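You operate a simulated robot arm through the tools that you are given. There is no shell and no other tool.

Carry out the task below with a simulated robot arm. There is one attempt and no reset: what you move stays moved.

TASK
Zip up the grey case and lay it in the red tray.
Fine: Latch it in the cradle for the zip; leave the latch back.

The check looks at the end state, three seconds after you hand in, the way a careful person would. Anything else that was tipped, shoved, dropped, spilled or broken makes it a failure.

THE ROBOT
A 7-joint arm with a two-finger parallel gripper, fixed in place. Base frame: the origin is at the foot of the arm, x ahead of it, y to its left, z up; the work surface is at about z = 0.8. Readings come in m, degrees, newtons and seconds.
With the tool pointing down near the work surface it reaches from about 0.24 to 0.68 m from the base axis. Its first joint turns from -66.0 to 66.0 degrees. Payload 2.4 kg.
The tool frame sits at the grasp point between the pads (the TCP): z along the fingers, y along the line on which they close. The tips reach 0.03 m beyond it. The gripper opens to 0.094 m. The fingers are 0.028 m wide and 0.01 m thick; the gripper's body (0.05 by 0.096 m) begins 0.055 m behind the TCP.
Orientation is that of the tool frame in the base frame, as [roll, pitch, yaw] about the fixed x, y, z axes, in that order (R = Rz(yaw) Ry(pitch) Rx(roll)). With the fingers straight down and closing along the base's y, the tool's x points along the base's -x, its y along +y and its z along -z.

THE INTERFACE
- The arm moves only by the tool step_arm. Its argument "deltas" is a list of rows, each an object (a shift or turn left out is 0, a gripper value left out holds the last) with "dp": the shift along the base's x, y, z in m, a list of three; "angular": the turn, a rotation vector about the base's x, y, z in degrees, a list of three; "hand": the gripper command, from -1 (shut) to 1 (fully open), values between in proportion. In form: [{"dp": [tx, ty, tz], "angular": [rx, ry, rz], "hand": hand}, ...]. A call has 1 to 20 rows; each row shifts and turns the commanded pose from where the row before left it. Rows are played at 5 a second. More than 0.05 m and 8.6 degrees between two rows, or a gripper value outside its range, and nothing of the call is played. Where a pose cannot be reached the arm comes as near as it can. A force on the tool above 40 N (or 10 N above the force at the start of the call, whichever is more), or a blocked arm, ends the call early, and 0.2 s more pass. The fingers move at their own pace (about 0.153 m/s each) and stop on an object; they squeeze with about 36 N. The grip force told is the motor's: it shows also when the fingers shut on nothing. Time passes only in rows, and 0.2 s behind the last, so rows that do not move let the fingers close. The reply holds the time, the measured pose of the TCP, the force on the tool along the base axes, the opening and the grip force, in the units named above and with some noise, with the torque about the TCP (base axes, N m) and any sound that the robot's microphone picked up, and new pictures: "pictures" is both (left out), scene, wrist or none.
- Cameras (640 x 400 px; columns grow to the right, rows downward): "scene" is fixed at [0.042, 0.4789, 1.4406]; the picture's right is [-0.70, -0.72, 0.00], its down [-0.43, 0.42, -0.80] and it looks along [0.57, -0.55, -0.60] (base axes); focal length 344 px, centre (320, 200). "wrist" rides on the gripper at [0.076, 0.014, -0.102] in the tool frame; the picture's right is [-0.18, 0.98, 0.00], its down [-0.75, -0.14, -0.64] and it looks along [-0.63, -0.12, 0.77] (tool axes); focal length 243 px, centre (320, 200). There is no depth. A picture from a camera that has moved, and an enlarged one, comes with that camera's place and axes in the base frame and with its lens.
- inspect(camera, box): a new picture of the part [left, top, right, bottom] of that camera's present view, enlarged. The clock stands still meanwhile.
- close_job(): hands the job in; it is judged then, once.

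Nothing tells you positions but the pictures and the camera data. Unless the task says otherwise, let go and move clear before handing in.

The tools are called after "Emit:" by a JSON object that holds its "fn" and its "kwargs". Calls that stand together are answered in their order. step_arm: Moves the arm, as the interface text tells. Its arguments: {"type":"object","properties":{"deltas":{"type":"array","items":{"type":"object","properties":{"dp":{"type":"array","items":{"type":"number"}},"angular":{"type":"array","items":{"type":"number"}},"hand":{"type":"number"}}}},"pictures":{"type":"string","enum":["both","scene","wrist","none"]}},"required":["deltas"]} The other tools are called the same way: inspect (camera, box) takes an enlarged picture of a part of a camera's view; close_job () hands the job in.

At the start:

```text
clock: 0.0
tcp_pos: [0.4396, 0.1152, 1.0688]
tcp_rot: [-179.9, 0.0, -180.0]
contact_force: [0.2, 1.3, -0.3]
torque: [-0.01, 0.02, -0.01]
gripper_width: 0.094
grasp_force: 0.0
```

scene: 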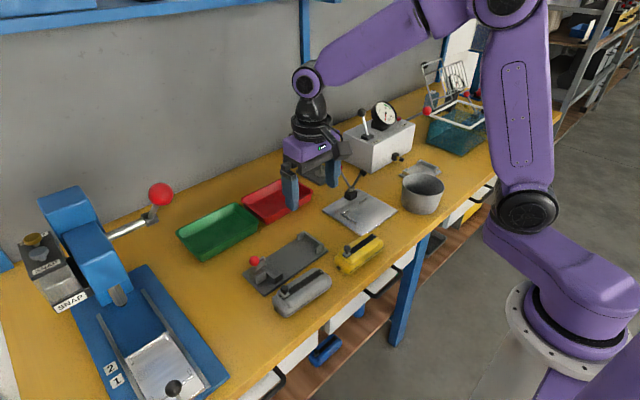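
wrist: 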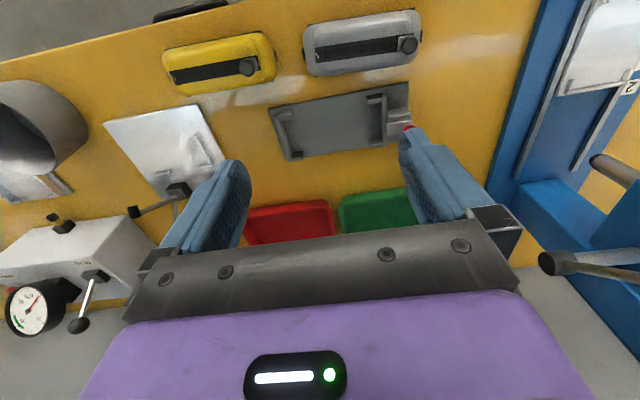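

I see a grey case and a yellow case near the front edge, a dark cradle with a red-knobbed latch, and the green and red trays behind it. I'll take enlarged pictures before moving.

Emit:
{"fn": "inspect", "kwargs": {"camera": "scene", "box": [230, 210, 400, 320]}}

Emit:
{"fn": "inspect", "kwargs": {"camera": "wrist", "box": [240, 0, 440, 170]}}

Emit:
{"fn": "inspect", "kwargs": {"camera": "scene", "box": [160, 150, 340, 270]}}

```text
3.64 times, centred on (315, 265) of scene
camera zoom: at [0.042, 0.4789, 1.4406], right [-0.7, -0.72, 0.0], down [-0.43, 0.42, -0.8], along [0.57, -0.55, -0.6], focal length 1252 px, centre (338, -36)
```

zoom: 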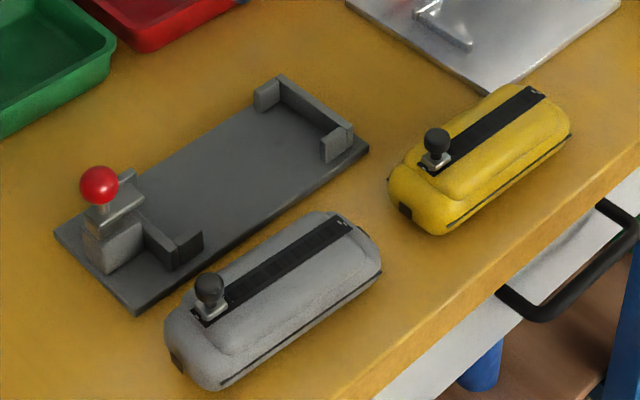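

```text
2.35 times, centred on (340, 85) of wrist
camera zoom: at [0.3633, 0.1289, 1.1702], right [0.18, 0.98, 0.0], down [0.75, -0.14, 0.64], along [0.63, -0.12, -0.77], focal length 571 px, centre (273, 471)
```

zoom: 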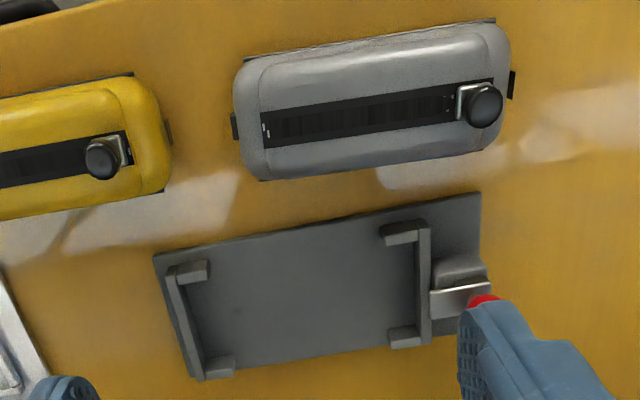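

```text
3.33 times, centred on (250, 210) of scene
camera zoom: at [0.042, 0.4789, 1.4406], right [-0.7, -0.72, 0.0], down [-0.43, 0.42, -0.8], along [0.57, -0.55, -0.6], focal length 1148 px, centre (553, 167)
```

zoom: 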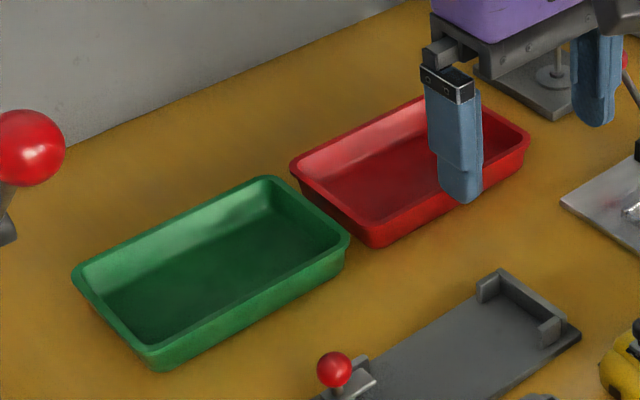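

The grey case lies at about (0.41, 0.17) with its pull at the +y end, and the cradle is centred near (0.52, 0.13) with its latch at the +y end. I'll move back and to the left so the wrist camera can see the latch.

Emit:
{"fn": "step_arm", "kwargs": {"deltas": [{"dp": [-0.04, 0.03, 0]}, {"dp": [-0.04, 0.03, 0]}, {"dp": [0, 0, 0]}]}}

Emit:
{"fn": "inspect", "kwargs": {"camera": "scene", "box": [240, 240, 320, 300]}}

Emit:
{"fn": "inspect", "kwargs": {"camera": "scene", "box": [265, 255, 345, 320]}}

```text
clock: 0.8
tcp_pos: [0.3613, 0.1744, 1.0664]
tcp_rot: [-180.0, 0.0, 179.9]
contact_force: [-0.1, 0.2, 0.0]
torque: [-0.01, -0.03, 0.01]
gripper_width: 0.0939
grasp_force: 0.1
camera wrist: at [0.2849, 0.1878, 1.1686], right [0.19, 0.98, 0.0], down [0.75, -0.14, 0.64], along [0.63, -0.12, -0.77], focal length 243 px, centre (320, 200)
```

scene: 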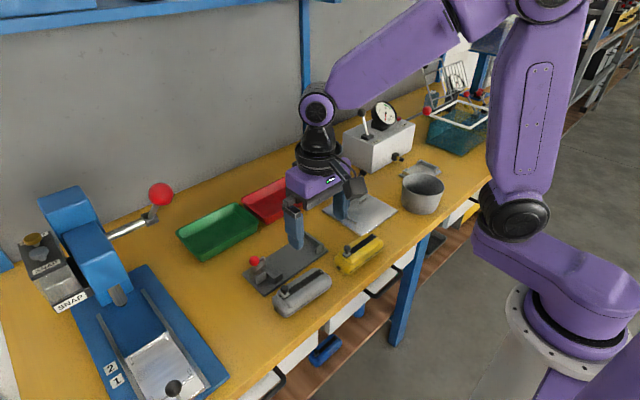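
wrist: 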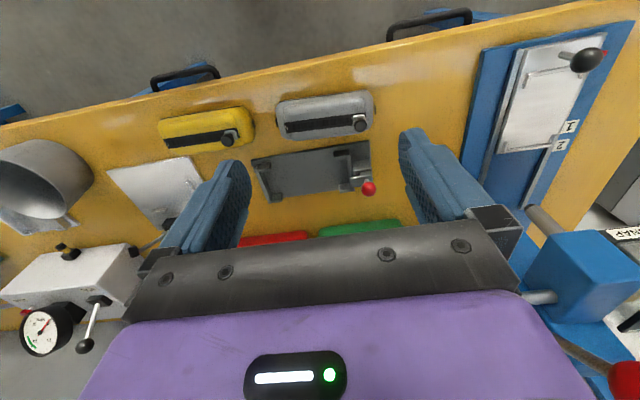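

```text
6.67 times, centred on (280, 270) of scene
camera zoom: at [0.042, 0.4789, 1.4406], right [-0.7, -0.72, 0.0], down [-0.43, 0.42, -0.8], along [0.57, -0.55, -0.6], focal length 2295 px, centre (587, -267)
```

zoom: 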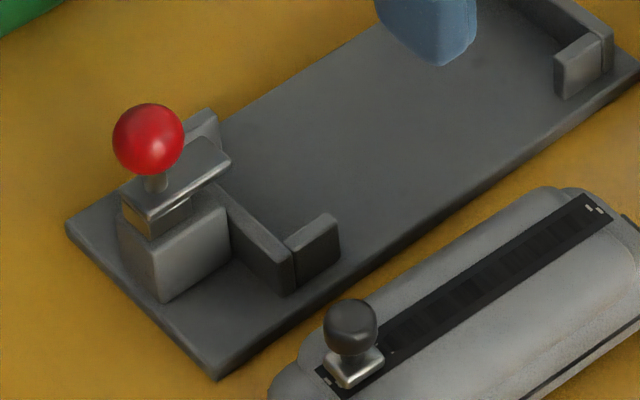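

```text
6.15 times, centred on (305, 288) of scene
camera zoom: at [0.042, 0.4789, 1.4406], right [-0.7, -0.72, 0.0], down [-0.43, 0.42, -0.8], along [0.57, -0.55, -0.6], focal length 2118 px, centre (412, -338)
```

zoom: 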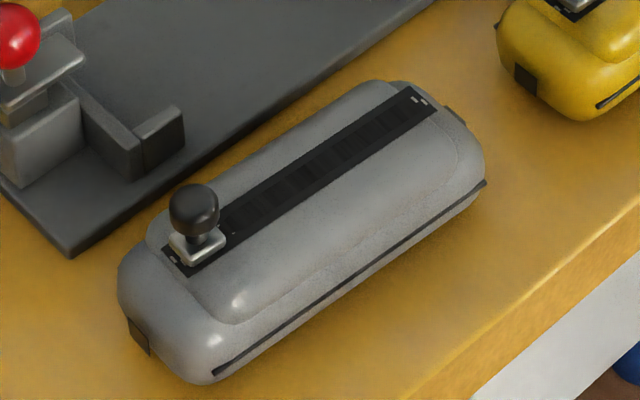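

The latch looks like a plate that slides along y on its block, with a red ball on top, and it is back now. I'll zoom in on the case from the wrist and then turn the gripper so it can close across the case's width.

Emit:
{"fn": "inspect", "kwargs": {"camera": "wrist", "box": [250, 80, 390, 200]}}

Emit:
{"fn": "step_arm", "kwargs": {"deltas": [{"angular": [0, 0, -8.5]}, {"angular": [0, 0, -8.5]}, {"angular": [0, 0, -8.5]}, {"angular": [0, 0, -8.5]}, {"angular": [0, 0, -8.5]}, {"angular": [0, 0, -8.5]}, {"angular": [0, 0, -8.5]}, {"angular": [0, 0, -8.5]}, {"angular": [0, 0, -8.5]}, {"angular": [0, 0, -8.5]}, {"angular": [0, 0, -5]}, {"dp": [0, 0, 0]}]}}

```text
3.33 times, centred on (320, 140) of wrist
camera zoom: at [0.2849, 0.1878, 1.1686], right [0.19, 0.98, 0.0], down [0.75, -0.14, 0.64], along [0.63, -0.12, -0.77], focal length 809 px, centre (320, 400)
```

zoom: 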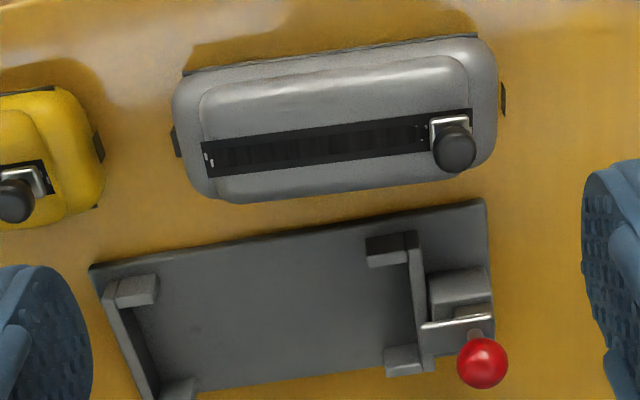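

```text
clock: 3.4
tcp_pos: [0.3595, 0.1744, 1.0679]
tcp_rot: [-180.0, 0.0, 89.9]
contact_force: [1.1, 0.4, -0.1]
torque: [0.01, 0.0, -0.03]
gripper_width: 0.0941
grasp_force: 0.0
camera wrist: at [0.3739, 0.2505, 1.1706], right [0.98, -0.19, 0.0], down [-0.14, -0.75, 0.64], along [-0.12, -0.63, -0.77], focal length 243 px, centre (320, 200)
```

scene: 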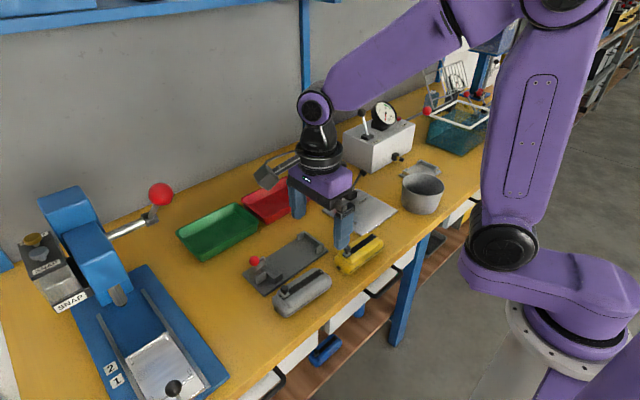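
wrist: 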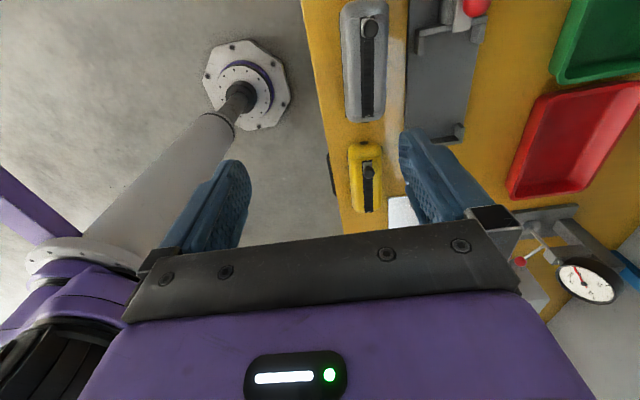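

The gripper now closes along x and the wrist camera looks toward −y. I'll shift over to centre the case and cradle in the view.

Emit:
{"fn": "step_arm", "kwargs": {"deltas": [{"dp": [0.04, 0.04, 0]}, {"dp": [0.04, 0.04, 0]}, {"dp": [0, 0, 0]}], "pictures": "wrist"}}

Emit:
{"fn": "inspect", "kwargs": {"camera": "wrist", "box": [220, 0, 420, 150]}}

```text
refused: row 1 steps farther than a row can; nothing moved
```

```text
2.67 times, centred on (320, 75) of wrist
camera zoom: at [0.3739, 0.2505, 1.1706], right [0.98, -0.19, 0.0], down [-0.14, -0.75, 0.64], along [-0.12, -0.63, -0.77], focal length 647 px, centre (320, 533)
```

zoom: 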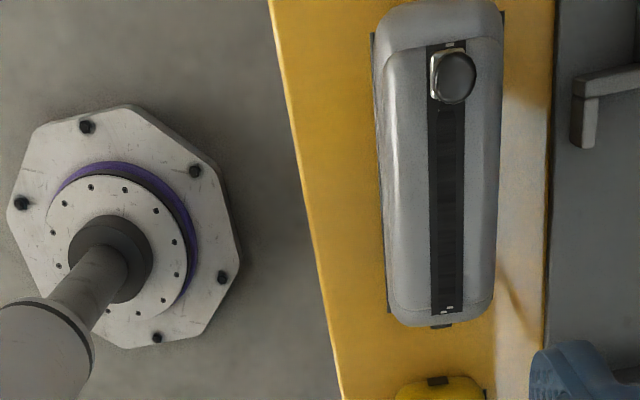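

Emit:
{"fn": "step_arm", "kwargs": {"deltas": [{"dp": [0.03, 0.03, 0]}, {"dp": [0.03, 0.03, 0]}, {"dp": [0.03, 0.02, 0]}, {"dp": [0, 0, 0]}], "pictures": "wrist"}}

Emit:
{"fn": "inspect", "kwargs": {"camera": "wrist", "box": [220, 0, 420, 150]}}

```text
clock: 4.4
tcp_pos: [0.4502, 0.2561, 1.0685]
tcp_rot: [-180.0, 0.0, 89.9]
contact_force: [0.5, -0.5, 0.3]
torque: [-0.01, 0.0, -0.01]
gripper_width: 0.0939
grasp_force: 0.0
camera wrist: at [0.4641, 0.3317, 1.17], right [0.98, -0.19, 0.0], down [-0.14, -0.75, 0.64], along [-0.12, -0.63, -0.77], focal length 243 px, centre (320, 200)
```

wrist: 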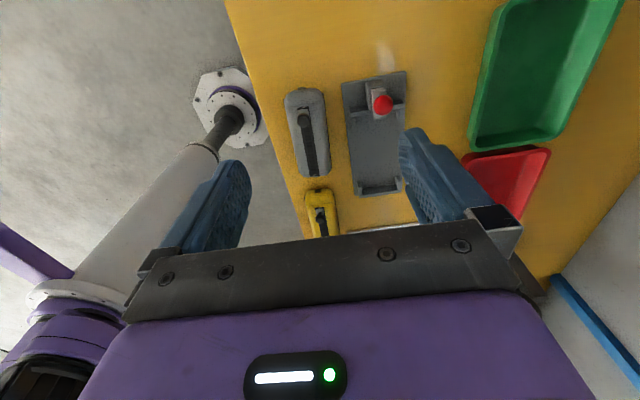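

```text
2.67 times, centred on (320, 75) of wrist
camera zoom: at [0.4641, 0.3317, 1.17], right [0.98, -0.19, 0.0], down [-0.14, -0.75, 0.64], along [-0.12, -0.63, -0.77], focal length 647 px, centre (320, 533)
```

zoom: 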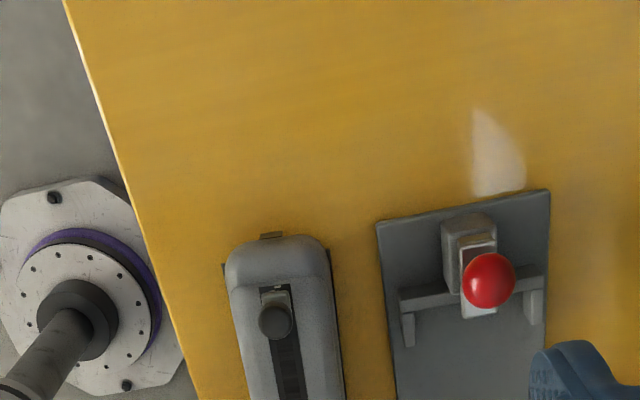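

I place the zip pull at about (0.42, 0.215, 0.865), the red ball at about (0.517, 0.222, 0.88), and the cradle pocket at roughly y 0.043–0.191 with its centre x near 0.518. I'll drop the camera closer over the cradle to measure more tightly.

Emit:
{"fn": "step_arm", "kwargs": {"deltas": [{"dp": [0.011, -0.028, -0.0236]}, {"dp": [0.011, -0.028, -0.0236]}, {"dp": [0.011, -0.028, -0.0236]}, {"dp": [0.011, -0.028, -0.0236]}, {"dp": [0.011, -0.028, -0.0236]}, {"dp": [0, 0, 0]}], "pictures": "wrist"}}

Emit:
{"fn": "inspect", "kwargs": {"camera": "wrist", "box": [220, 0, 420, 150]}}

```text
clock: 5.8
tcp_pos: [0.5076, 0.1141, 0.9482]
tcp_rot: [179.9, -0.1, 90.0]
contact_force: [0.2, 0.2, -0.6]
torque: [0.0, 0.01, -0.02]
gripper_width: 0.0942
grasp_force: 0.1
camera wrist: at [0.5223, 0.1902, 1.0511], right [0.98, -0.18, 0.0], down [-0.14, -0.75, 0.64], along [-0.12, -0.63, -0.77], focal length 243 px, centre (320, 200)
```

wrist: 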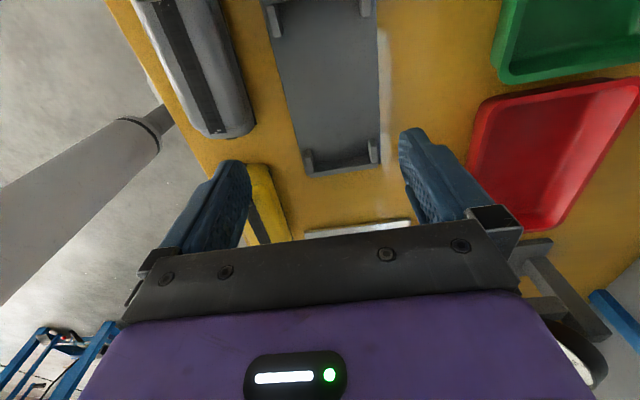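

```text
2.67 times, centred on (320, 75) of wrist
camera zoom: at [0.5223, 0.1902, 1.0511], right [0.98, -0.18, 0.0], down [-0.14, -0.75, 0.64], along [-0.12, -0.63, -0.77], focal length 647 px, centre (320, 533)
```

zoom: 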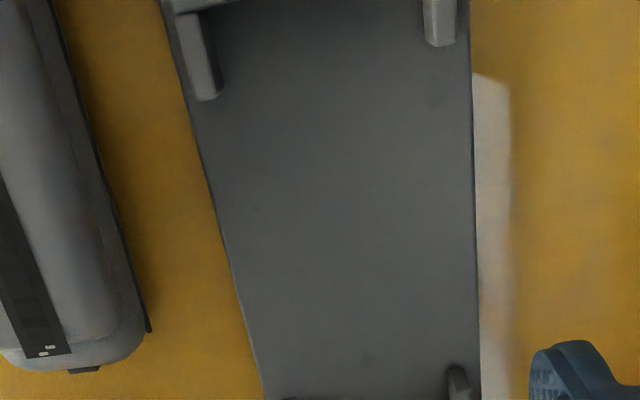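

The pocket is about 0.0586 wide in x, centred on x ≈ 0.519. I'll zoom in on the −y bracket and the case from this view.

Emit:
{"fn": "inspect", "kwargs": {"camera": "wrist", "box": [280, 120, 400, 190]}}

Emit:
{"fn": "inspect", "kwargs": {"camera": "wrist", "box": [120, 0, 280, 150]}}

Emit:
{"fn": "inspect", "kwargs": {"camera": "scene", "box": [230, 225, 350, 325]}}

```text
5.33 times, centred on (340, 155) of wrist
camera zoom: at [0.5223, 0.1902, 1.0511], right [0.98, -0.18, 0.0], down [-0.14, -0.75, 0.64], along [-0.12, -0.63, -0.77], focal length 1294 px, centre (213, 440)
```

zoom: 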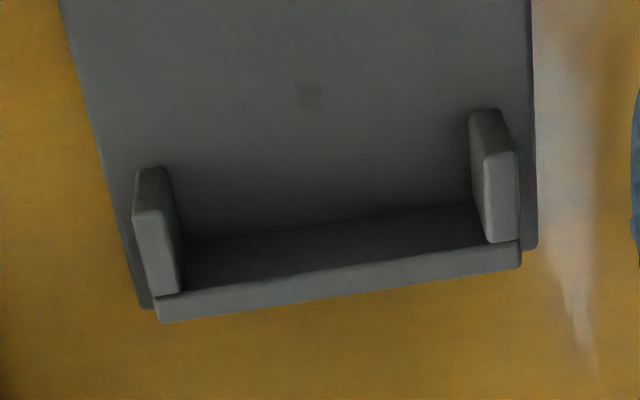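

```text
2.67 times, centred on (200, 75) of wrist
camera zoom: at [0.5223, 0.1902, 1.0511], right [0.98, -0.18, 0.0], down [-0.14, -0.75, 0.64], along [-0.12, -0.63, -0.77], focal length 647 px, centre (640, 533)
```

zoom: 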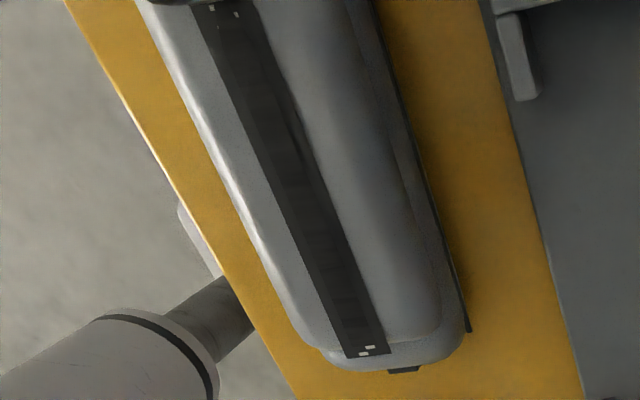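

```text
4.00 times, centred on (290, 275) of scene
camera zoom: at [0.042, 0.4789, 1.4406], right [-0.7, -0.72, 0.0], down [-0.43, 0.42, -0.8], along [0.57, -0.55, -0.6], focal length 1377 px, centre (440, -100)
```

zoom: 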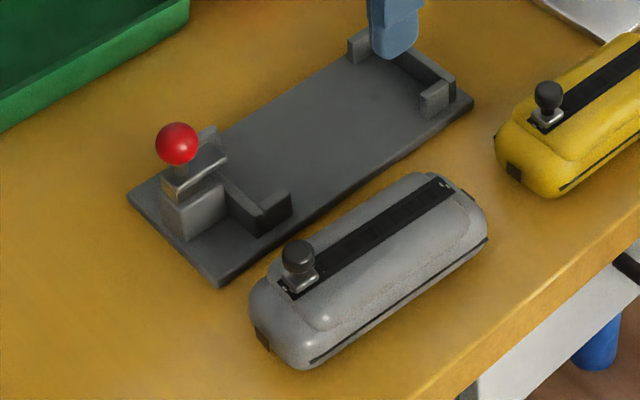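

The pocket is about 0.146 × 0.060 m, centred at (0.5195, 0.117), and the case is centred at (0.4165, 0.169), turned about −3.5°. I'll go over the case, narrow the opening and turn to match it.

Emit:
{"fn": "step_arm", "kwargs": {"deltas": [{"dp": [-0.03, 0.018, 0], "hand": 0.6}, {"dp": [-0.03, 0.018, 0], "angular": [0, 0, -3.5]}, {"dp": [-0.031, 0.019, 0]}, {"dp": [0, 0, -0.03]}, {"dp": [0, 0, 0]}]}}

Emit:
{"fn": "inspect", "kwargs": {"camera": "scene", "box": [230, 205, 370, 325]}}

Emit:
{"fn": "inspect", "kwargs": {"camera": "wrist", "box": [200, 0, 440, 230]}}

```text
clock: 7.0
tcp_pos: [0.4145, 0.171, 0.92]
tcp_rot: [180.0, 0.1, 86.6]
contact_force: [1.0, 0.0, 0.2]
torque: [-0.02, 0.03, -0.02]
gripper_width: 0.0755
grasp_force: 0.0
camera wrist: at [0.4334, 0.2448, 1.0225], right [0.97, -0.24, 0.0], down [-0.19, -0.74, 0.64], along [-0.16, -0.62, -0.77], focal length 243 px, centre (320, 200)
```

scene: 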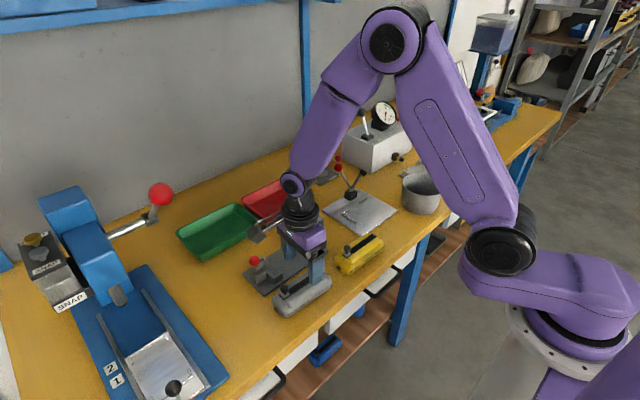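
wrist: 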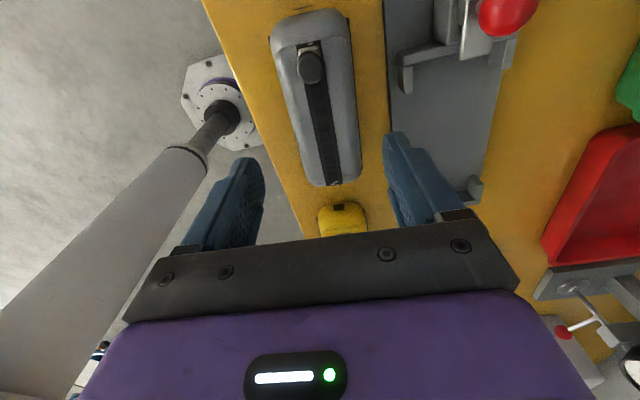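

```text
3.33 times, centred on (300, 265) of scene
camera zoom: at [0.042, 0.4789, 1.4406], right [-0.7, -0.72, 0.0], down [-0.43, 0.42, -0.8], along [0.57, -0.55, -0.6], focal length 1148 px, centre (387, -17)
```

zoom: 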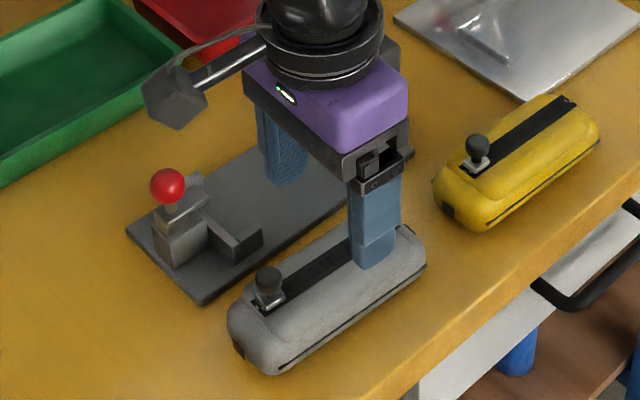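

```text
1.74 times, centred on (320, 115) of wrist
camera zoom: at [0.4334, 0.2448, 1.0225], right [0.97, -0.24, 0.0], down [-0.19, -0.74, 0.64], along [-0.16, -0.62, -0.77], focal length 422 px, centre (320, 348)
```

zoom: 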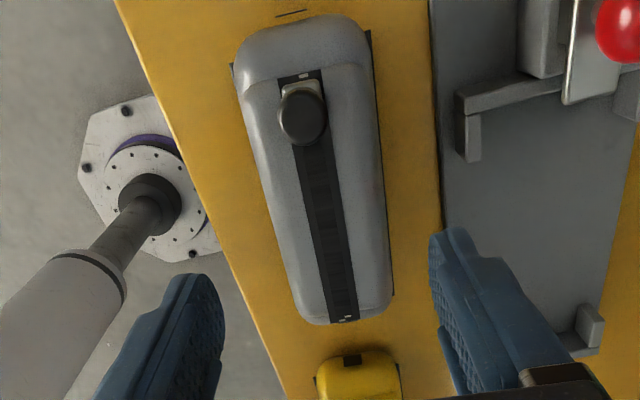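

The fingers straddle the case with the pull well clear of the body. I'll descend and grip it at mid-length.

Emit:
{"fn": "step_arm", "kwargs": {"deltas": [{"dp": [0.0015, -0.002, -0.03]}, {"dp": [0, 0, -0.03]}, {"dp": [0, 0, -0.02]}, {"dp": [0, 0, 0]}], "pictures": "both"}}

Emit:
{"fn": "inspect", "kwargs": {"camera": "scene", "box": [230, 205, 370, 325]}}

```text
clock: 8.0
tcp_pos: [0.4143, 0.1682, 0.8409]
tcp_rot: [180.0, 0.1, 86.4]
contact_force: [-0.5, -0.1, -0.6]
torque: [-0.02, -0.01, -0.06]
gripper_width: 0.0752
grasp_force: 0.1
camera wrist: at [0.4337, 0.2423, 0.942], right [0.97, -0.24, 0.0], down [-0.19, -0.74, 0.64], along [-0.16, -0.62, -0.77], focal length 243 px, centre (320, 200)
```

scene: 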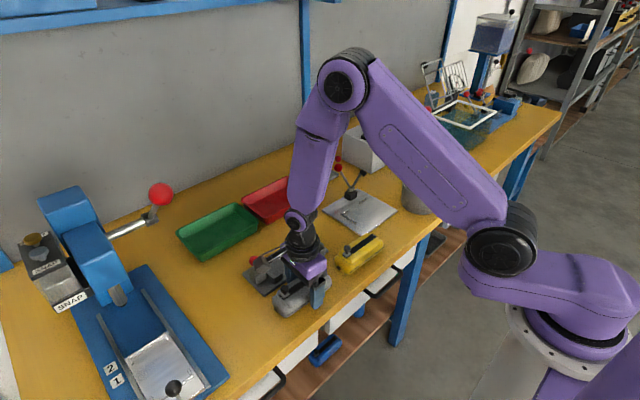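
wrist: 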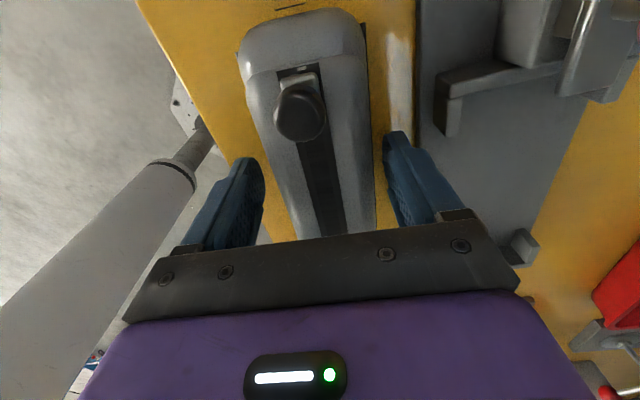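

```text
3.33 times, centred on (300, 265) of scene
camera zoom: at [0.042, 0.4789, 1.4406], right [-0.7, -0.72, 0.0], down [-0.43, 0.42, -0.8], along [0.57, -0.55, -0.6], focal length 1148 px, centre (387, -17)
```

zoom: 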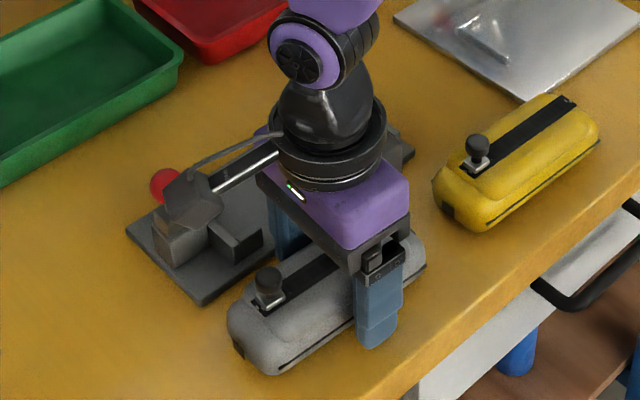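

The fingers are down on both sides of the case near mid-length. Now I'll close on it.

Emit:
{"fn": "step_arm", "kwargs": {"deltas": [{"hand": -1}, {"hand": -1}, {"hand": -1}], "pictures": "wrist"}}

```text
clock: 8.8
tcp_pos: [0.4149, 0.1674, 0.8407]
tcp_rot: [180.0, 0.0, 86.4]
contact_force: [2.7, 0.0, 5.4]
torque: [0.06, -0.12, 0.03]
gripper_width: 0.0561
grasp_force: 35.6
camera wrist: at [0.4339, 0.2423, 0.9425], right [0.97, -0.24, 0.0], down [-0.19, -0.74, 0.64], along [-0.16, -0.62, -0.77], focal length 243 px, centre (320, 200)
```

wrist: 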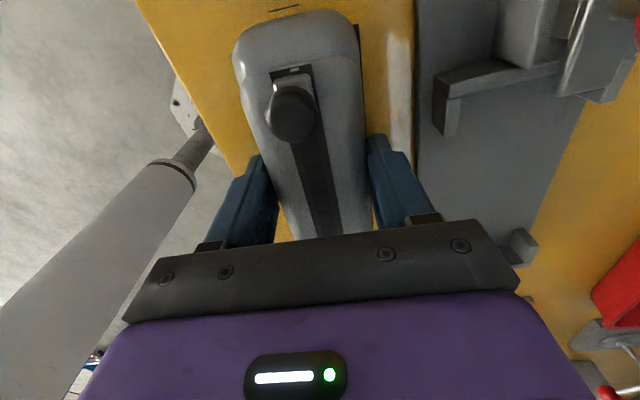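

The case is gripped (0.056 m wide) with its centre about 2 mm toward the pull end from the grip. I'll lift it well clear of the ball, carry it over the cradle and square it up.

Emit:
{"fn": "step_arm", "kwargs": {"deltas": [{"dp": [0, 0, 0.03]}, {"dp": [0, 0, 0.03]}, {"dp": [0, 0, 0.03]}, {"dp": [0, 0, 0.03]}, {"dp": [0.035, -0.017, 0]}, {"dp": [0.035, -0.017, 0], "angular": [0, 0, 1.8]}, {"dp": [0.035, -0.0178, 0], "angular": [0, 0, 1.8]}, {"dp": [0, 0, 0]}]}}

Emit:
{"fn": "inspect", "kwargs": {"camera": "wrist", "box": [200, 0, 440, 230]}}

Emit:
{"fn": "inspect", "kwargs": {"camera": "scene", "box": [220, 195, 360, 305]}}

```text
clock: 10.6
tcp_pos: [0.5189, 0.1143, 0.9595]
tcp_rot: [-180.0, -0.1, 90.1]
contact_force: [0.1, 0.2, -1.8]
torque: [0.01, -0.01, -0.02]
gripper_width: 0.0559
grasp_force: 36.0
camera wrist: at [0.5334, 0.19, 1.0615], right [0.98, -0.18, 0.0], down [-0.14, -0.75, 0.64], along [-0.12, -0.63, -0.77], focal length 243 px, centre (320, 200)
```

scene: 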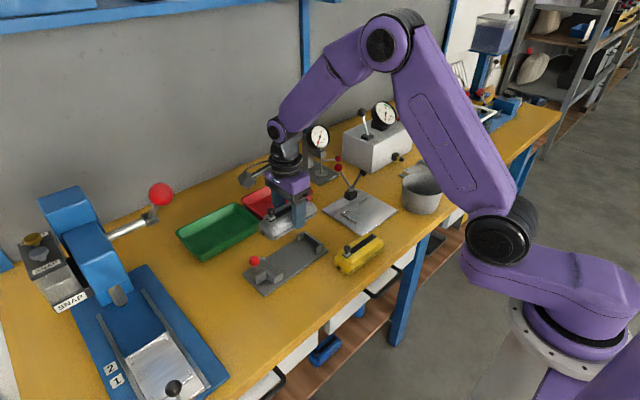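
wrist: 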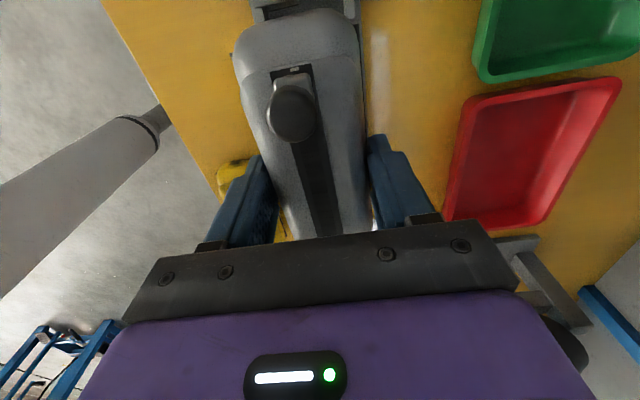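

```text
1.74 times, centred on (320, 115) of wrist
camera zoom: at [0.5334, 0.19, 1.0615], right [0.98, -0.18, 0.0], down [-0.14, -0.75, 0.64], along [-0.12, -0.63, -0.77], focal length 422 px, centre (320, 348)
```

zoom: 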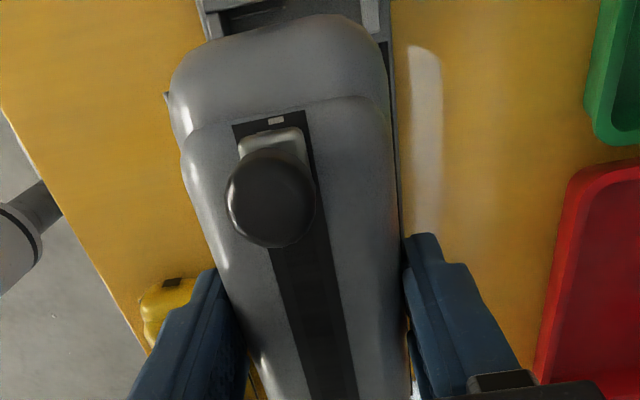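

```text
3.64 times, centred on (290, 250) of scene
camera zoom: at [0.0421, 0.4789, 1.4406], right [-0.7, -0.72, 0.0], down [-0.43, 0.42, -0.8], along [0.57, -0.55, -0.6], focal length 1252 px, centre (429, 18)
```

zoom: 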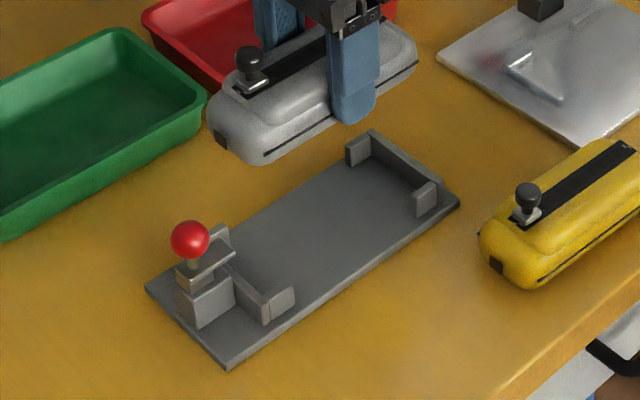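

The case hangs squarely over the cradle. I'll nudge it 2.5 mm in +y, lower it to just above the bracket tops and look again.

Emit:
{"fn": "step_arm", "kwargs": {"deltas": [{"dp": [0.0005, 0.0025, -0.03]}, {"dp": [0, 0, -0.03]}, {"dp": [0, 0, -0.027]}, {"dp": [0, 0, 0]}]}}

Emit:
{"fn": "inspect", "kwargs": {"camera": "scene", "box": [230, 215, 350, 310]}}

Emit:
{"fn": "inspect", "kwargs": {"camera": "wrist", "box": [200, 0, 440, 230]}}

```text
clock: 11.6
tcp_pos: [0.5196, 0.1184, 0.8736]
tcp_rot: [179.9, 0.0, 90.0]
contact_force: [0.2, -0.3, -1.1]
torque: [-0.03, -0.01, -0.02]
gripper_width: 0.0557
grasp_force: 36.6
camera wrist: at [0.5347, 0.1943, 0.9742], right [0.98, -0.18, 0.0], down [-0.14, -0.75, 0.64], along [-0.12, -0.63, -0.77], focal length 243 px, centre (320, 200)
```

scene: 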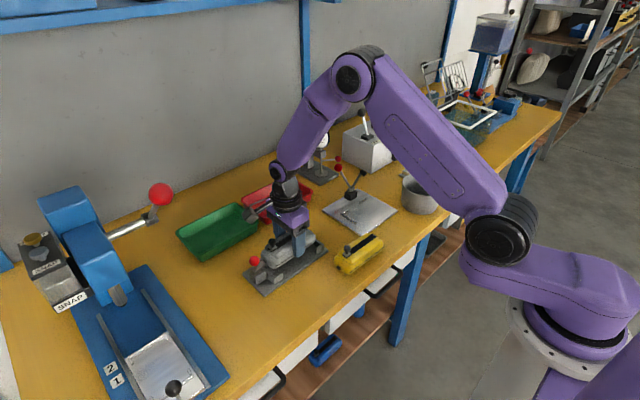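
wrist: 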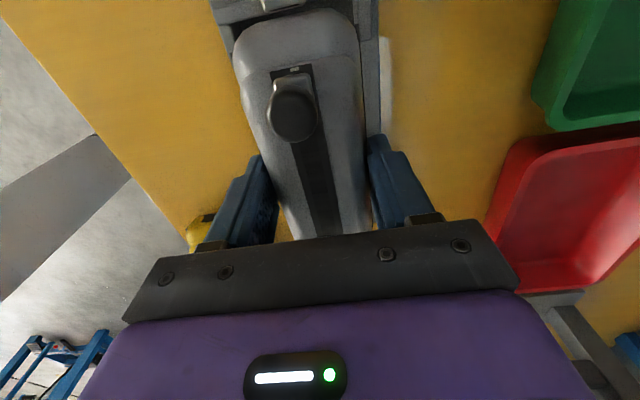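

```text
4.21 times, centred on (290, 262) of scene
camera zoom: at [0.042, 0.4789, 1.4406], right [-0.7, -0.72, 0.0], down [-0.43, 0.42, -0.8], along [0.57, -0.55, -0.6], focal length 1450 px, centre (446, -63)
```

zoom: 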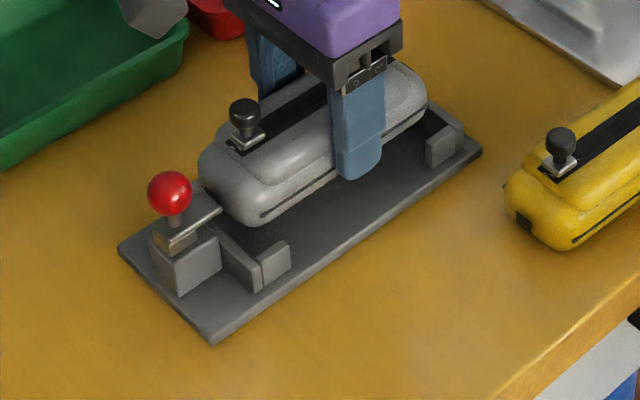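

```text
1.74 times, centred on (320, 115) of wrist
camera zoom: at [0.5347, 0.1943, 0.9742], right [0.98, -0.18, 0.0], down [-0.14, -0.75, 0.64], along [-0.12, -0.63, -0.77], focal length 422 px, centre (320, 348)
```

zoom: 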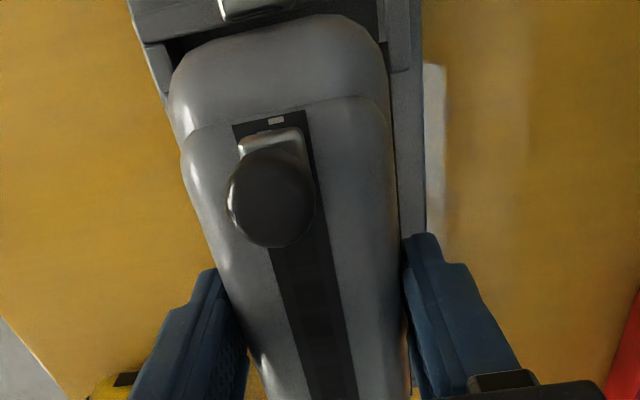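

The case sits over the pocket with about 2 mm clearance at each end. I'll lower it gently in small steps and watch the force.

Emit:
{"fn": "step_arm", "kwargs": {"deltas": [{"dp": [0, -0.0008, -0.008]}, {"dp": [0, 0, -0.006]}, {"dp": [0, 0, -0.005]}, {"dp": [0, 0, 0]}]}}

Emit:
{"fn": "inspect", "kwargs": {"camera": "scene", "box": [230, 215, 350, 310]}}

Emit:
{"fn": "inspect", "kwargs": {"camera": "wrist", "box": [200, 0, 440, 150]}}

```text
clock: 12.6
tcp_pos: [0.5204, 0.1182, 0.8546]
tcp_rot: [-179.9, 0.0, 90.1]
contact_force: [-0.2, 0.1, -0.5]
torque: [0.0, 0.01, 0.0]
gripper_width: 0.0556
grasp_force: 35.8
camera wrist: at [0.5342, 0.1934, 0.9557], right [0.98, -0.18, 0.0], down [-0.14, -0.75, 0.64], along [-0.12, -0.63, -0.77], focal length 243 px, centre (320, 200)
```

scene: 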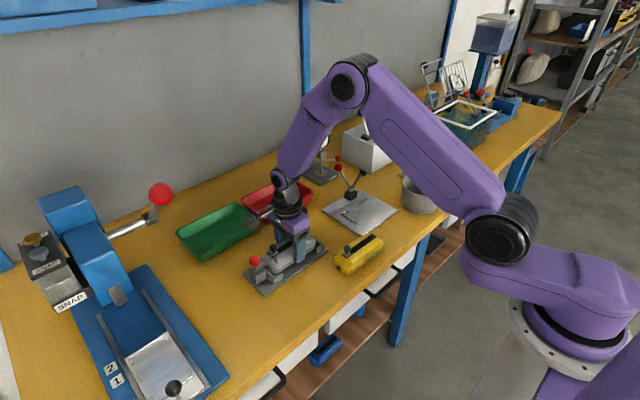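
wrist: 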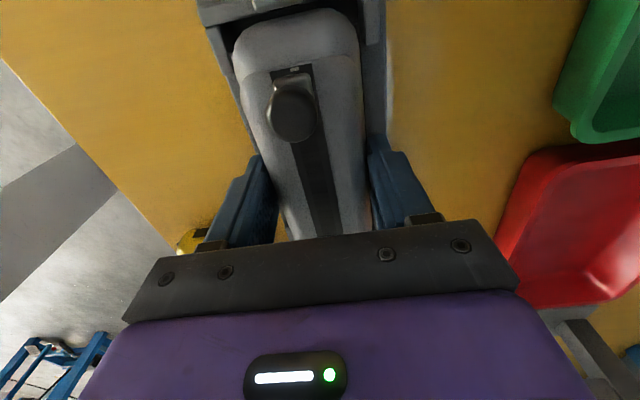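

```text
4.21 times, centred on (290, 262) of scene
camera zoom: at [0.042, 0.4789, 1.4406], right [-0.7, -0.72, 0.0], down [-0.43, 0.42, -0.8], along [0.57, -0.55, -0.6], focal length 1450 px, centre (446, -63)
```

zoom: 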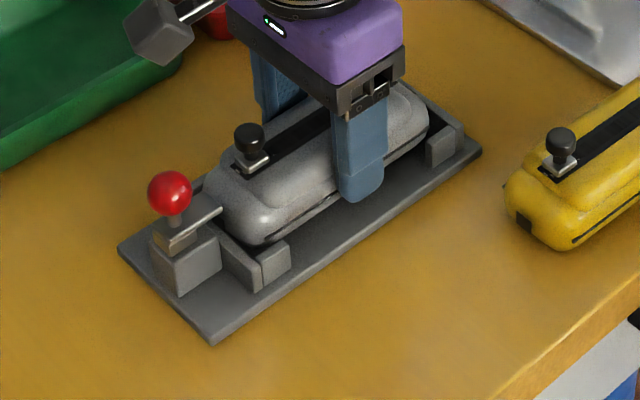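

```text
2.67 times, centred on (320, 75) of wrist
camera zoom: at [0.5342, 0.1934, 0.9557], right [0.98, -0.18, 0.0], down [-0.14, -0.75, 0.64], along [-0.12, -0.63, -0.77], focal length 647 px, centre (320, 533)
```

zoom: 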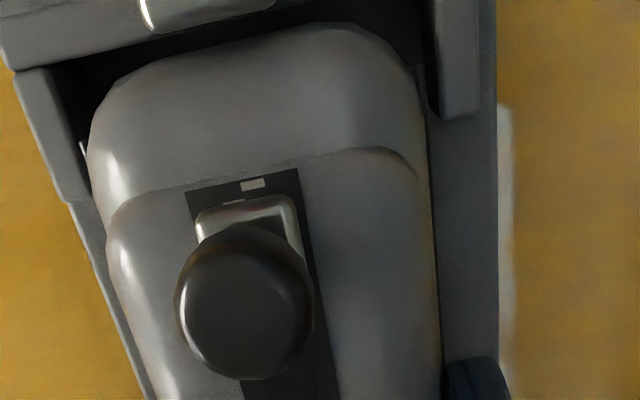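

The case is inside the bracket arms with visible gaps all round. I'll lower it the last few millimetres onto the plate.

Emit:
{"fn": "step_arm", "kwargs": {"deltas": [{"dp": [0, 0, -0.003]}, {"dp": [0, 0, -0.002]}, {"dp": [0, 0, -0.002]}, {"dp": [0, 0, 0]}], "pictures": "scene"}}

Emit:
{"fn": "inspect", "kwargs": {"camera": "scene", "box": [230, 215, 350, 310]}}

```text
clock: 13.6
tcp_pos: [0.5208, 0.1175, 0.8483]
tcp_rot: [179.9, 0.0, 90.0]
contact_force: [-7.6, -6.3, 28.0]
torque: [0.13, 0.44, 0.2]
gripper_width: 0.0561
grasp_force: 36.0
```

scene: 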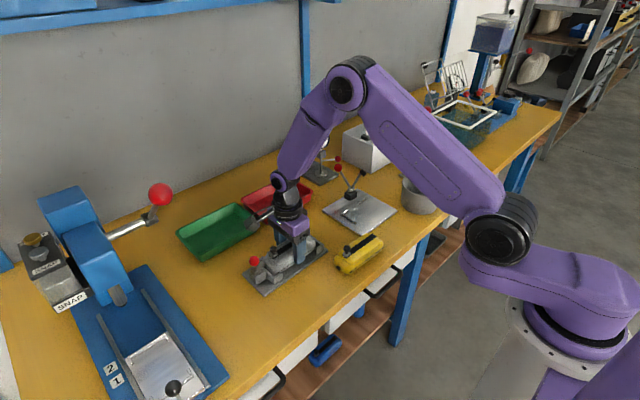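

```text
4.21 times, centred on (290, 262) of scene
camera zoom: at [0.0414, 0.4786, 1.4407], right [-0.7, -0.72, 0.0], down [-0.43, 0.42, -0.8], along [0.57, -0.55, -0.6], focal length 1450 px, centre (446, -63)
```

zoom: 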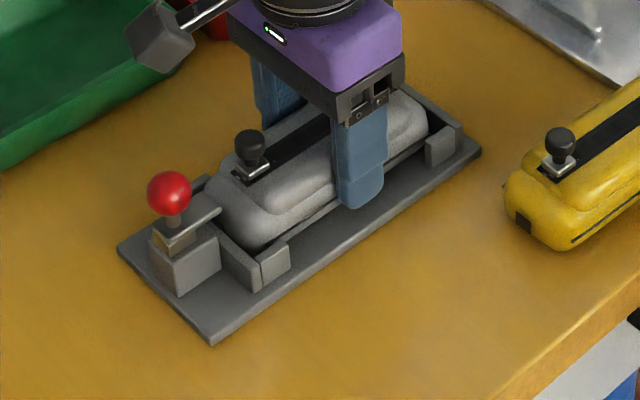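

The force rises at TCP z ≈ 0.848, so the case is seated on the plate. I'll ease off a little, release, and rise to check that it sits flat.

Emit:
{"fn": "step_arm", "kwargs": {"deltas": [{"dp": [0, 0, 0.0015]}, {"hand": 0.5}, {"hand": 0.5}, {"hand": 0.5}, {"dp": [0, 0, 0.03]}, {"dp": [0, 0, 0.04]}, {"dp": [0, 0, 0.04]}, {"dp": [0, 0, 0]}]}}

Emit:
{"fn": "inspect", "kwargs": {"camera": "scene", "box": [230, 215, 350, 310]}}

Emit:
{"fn": "inspect", "kwargs": {"camera": "wrist", "box": [200, 0, 440, 200]}}

```text
clock: 15.4
tcp_pos: [0.5193, 0.1175, 0.9604]
tcp_rot: [-180.0, 0.0, 90.2]
contact_force: [0.2, 0.3, -0.6]
torque: [-0.01, -0.02, -0.04]
gripper_width: 0.0707
grasp_force: 0.0
camera wrist: at [0.5329, 0.1932, 1.0621], right [0.98, -0.18, 0.0], down [-0.14, -0.75, 0.64], along [-0.12, -0.63, -0.77], focal length 243 px, centre (320, 200)
```

scene: 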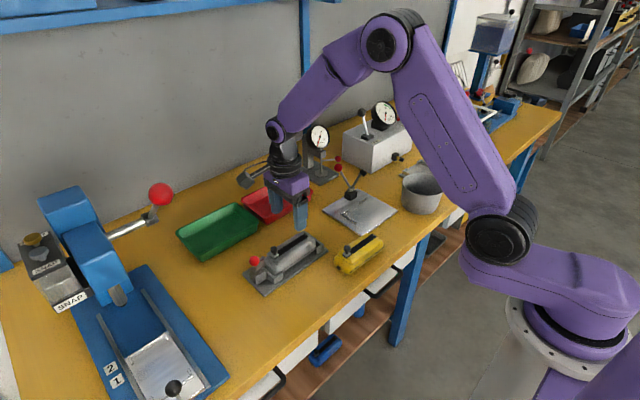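
wrist: 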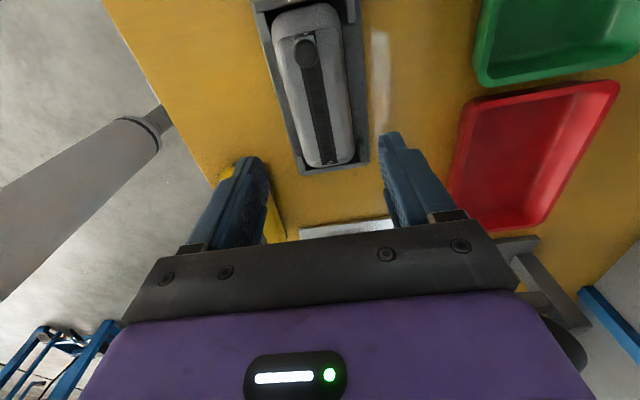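

```text
4.21 times, centred on (290, 262) of scene
camera zoom: at [0.042, 0.4789, 1.4406], right [-0.7, -0.72, 0.0], down [-0.43, 0.42, -0.8], along [0.57, -0.55, -0.6], focal length 1450 px, centre (446, -63)
```

zoom: 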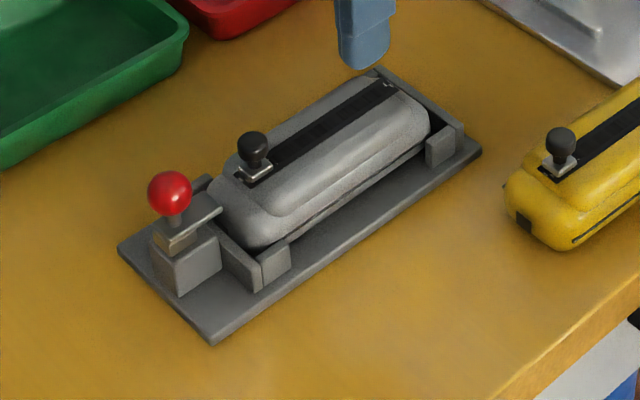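

```text
2.00 times, centred on (320, 100) of wrist
camera zoom: at [0.5329, 0.1932, 1.0621], right [0.98, -0.18, 0.0], down [-0.14, -0.75, 0.64], along [-0.12, -0.63, -0.77], focal length 485 px, centre (320, 400)
```

zoom: 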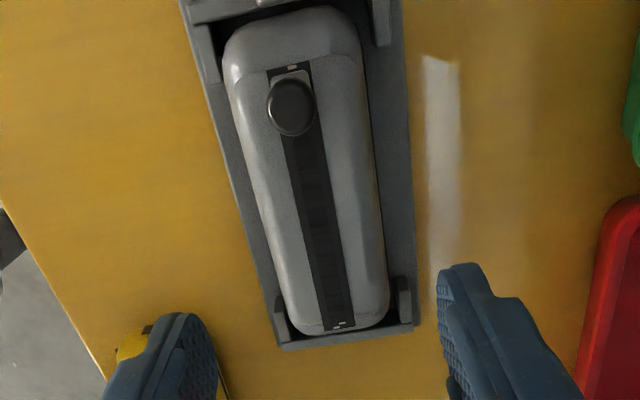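

The case is seated flat in the cradle, with its pull at the latch end. Next I'll look closely at the latch before touching it.

Emit:
{"fn": "step_arm", "kwargs": {"deltas": [{"dp": [-0.005, 0.035, 0]}, {"dp": [-0.005, 0.035, 0]}, {"dp": [-0.005, 0.03, 0]}, {"dp": [0, 0, 0]}], "pictures": "wrist"}}

Emit:
{"fn": "inspect", "kwargs": {"camera": "wrist", "box": [240, 0, 420, 130]}}

Emit:
{"fn": "inspect", "kwargs": {"camera": "scene", "box": [235, 235, 305, 300]}}

```text
clock: 16.4
tcp_pos: [0.5064, 0.2179, 0.9594]
tcp_rot: [-179.9, 0.0, 90.0]
contact_force: [0.1, 0.2, 1.3]
torque: [0.03, 0.03, 0.0]
gripper_width: 0.0705
grasp_force: 0.1
camera wrist: at [0.5199, 0.2931, 1.0622], right [0.98, -0.18, 0.0], down [-0.14, -0.75, 0.64], along [-0.12, -0.63, -0.77], focal length 243 px, centre (320, 200)
```

wrist: 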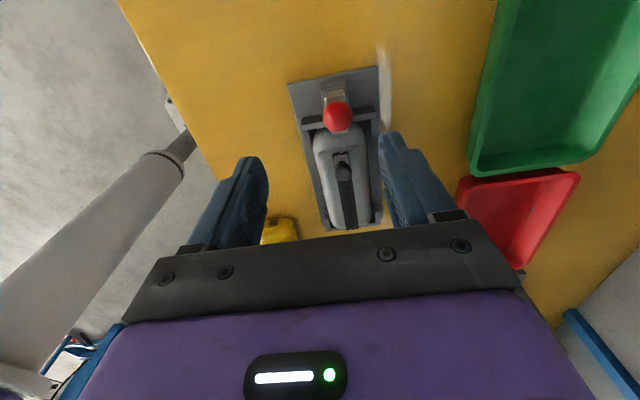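

```text
3.08 times, centred on (330, 65) of wrist
camera zoom: at [0.5199, 0.2931, 1.0622], right [0.98, -0.18, 0.0], down [-0.14, -0.75, 0.64], along [-0.12, -0.63, -0.77], focal length 746 px, centre (289, 615)
```

zoom: 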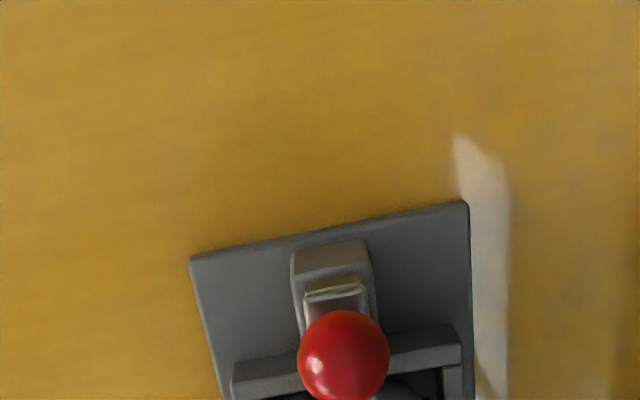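

```text
6.15 times, centred on (270, 268) of scene
camera zoom: at [0.042, 0.4789, 1.4406], right [-0.7, -0.72, 0.0], down [-0.43, 0.42, -0.8], along [0.57, -0.55, -0.6], focal length 2118 px, centre (628, -215)
```

zoom: 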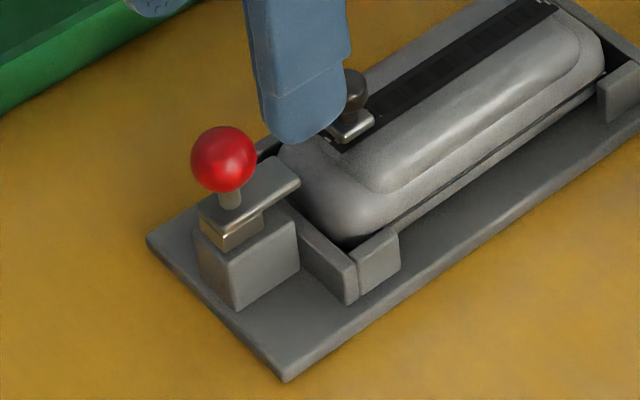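

The latch is a small plate on a block that slides along y, with the ball centred at about (0.519, 0.2225, 0.879). I'll lower the open fingers around the ball, staying above the plate, and grip it.

Emit:
{"fn": "step_arm", "kwargs": {"deltas": [{"dp": [0.0126, 0.005, -0.02]}, {"dp": [0, 0, -0.03]}, {"dp": [0, 0, -0.02]}, {"dp": [0, 0, 0]}]}}

Emit:
{"fn": "inspect", "kwargs": {"camera": "scene", "box": [235, 205, 325, 300]}}

Emit:
{"fn": "inspect", "kwargs": {"camera": "wrist", "box": [200, 60, 440, 260]}}

```text
clock: 17.4
tcp_pos: [0.5193, 0.2225, 0.8904]
tcp_rot: [179.9, 0.1, 90.1]
contact_force: [0.4, -0.5, -0.1]
torque: [-0.02, -0.01, -0.03]
gripper_width: 0.0705
grasp_force: 0.1
camera wrist: at [0.533, 0.2979, 0.9913], right [0.98, -0.18, 0.0], down [-0.14, -0.75, 0.64], along [-0.12, -0.63, -0.77], focal length 243 px, centre (320, 200)
```

scene: 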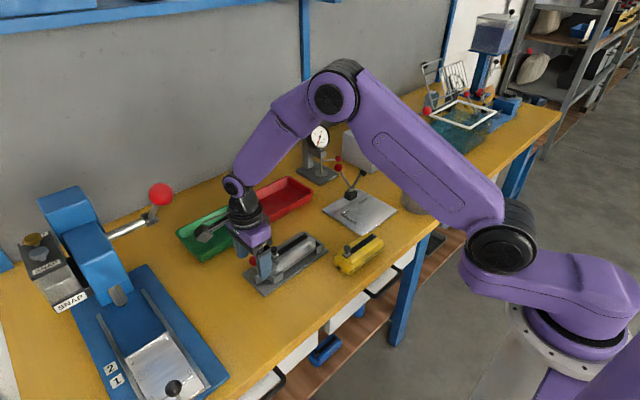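
wrist: 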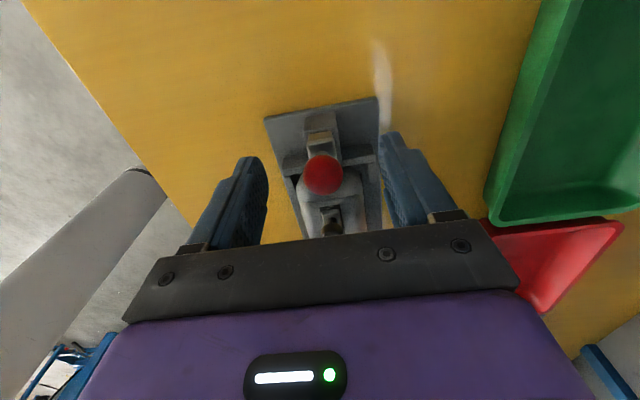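

```text
4.21 times, centred on (280, 252) of scene
camera zoom: at [0.042, 0.4789, 1.4406], right [-0.7, -0.72, 0.0], down [-0.43, 0.42, -0.8], along [0.57, -0.55, -0.6], focal length 1450 px, centre (488, -21)
```

zoom: 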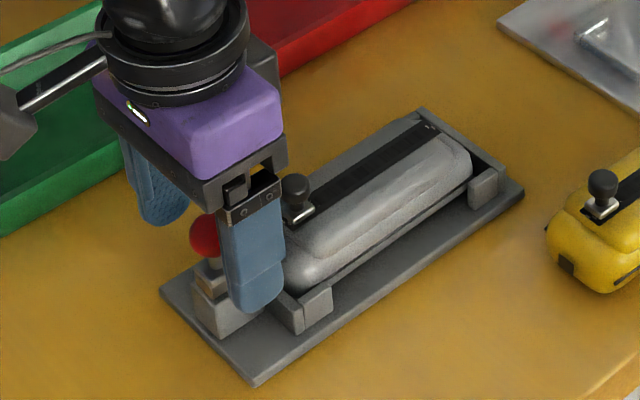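

```text
2.00 times, centred on (320, 160) of wrist
camera zoom: at [0.533, 0.2979, 0.9913], right [0.98, -0.18, 0.0], down [-0.14, -0.75, 0.64], along [-0.12, -0.63, -0.77], focal length 485 px, centre (320, 280)
```

zoom: 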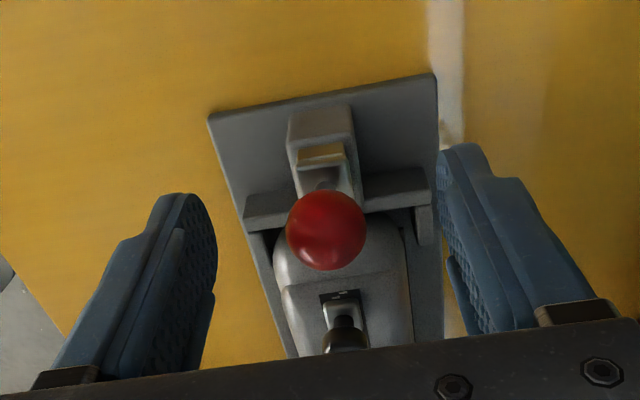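

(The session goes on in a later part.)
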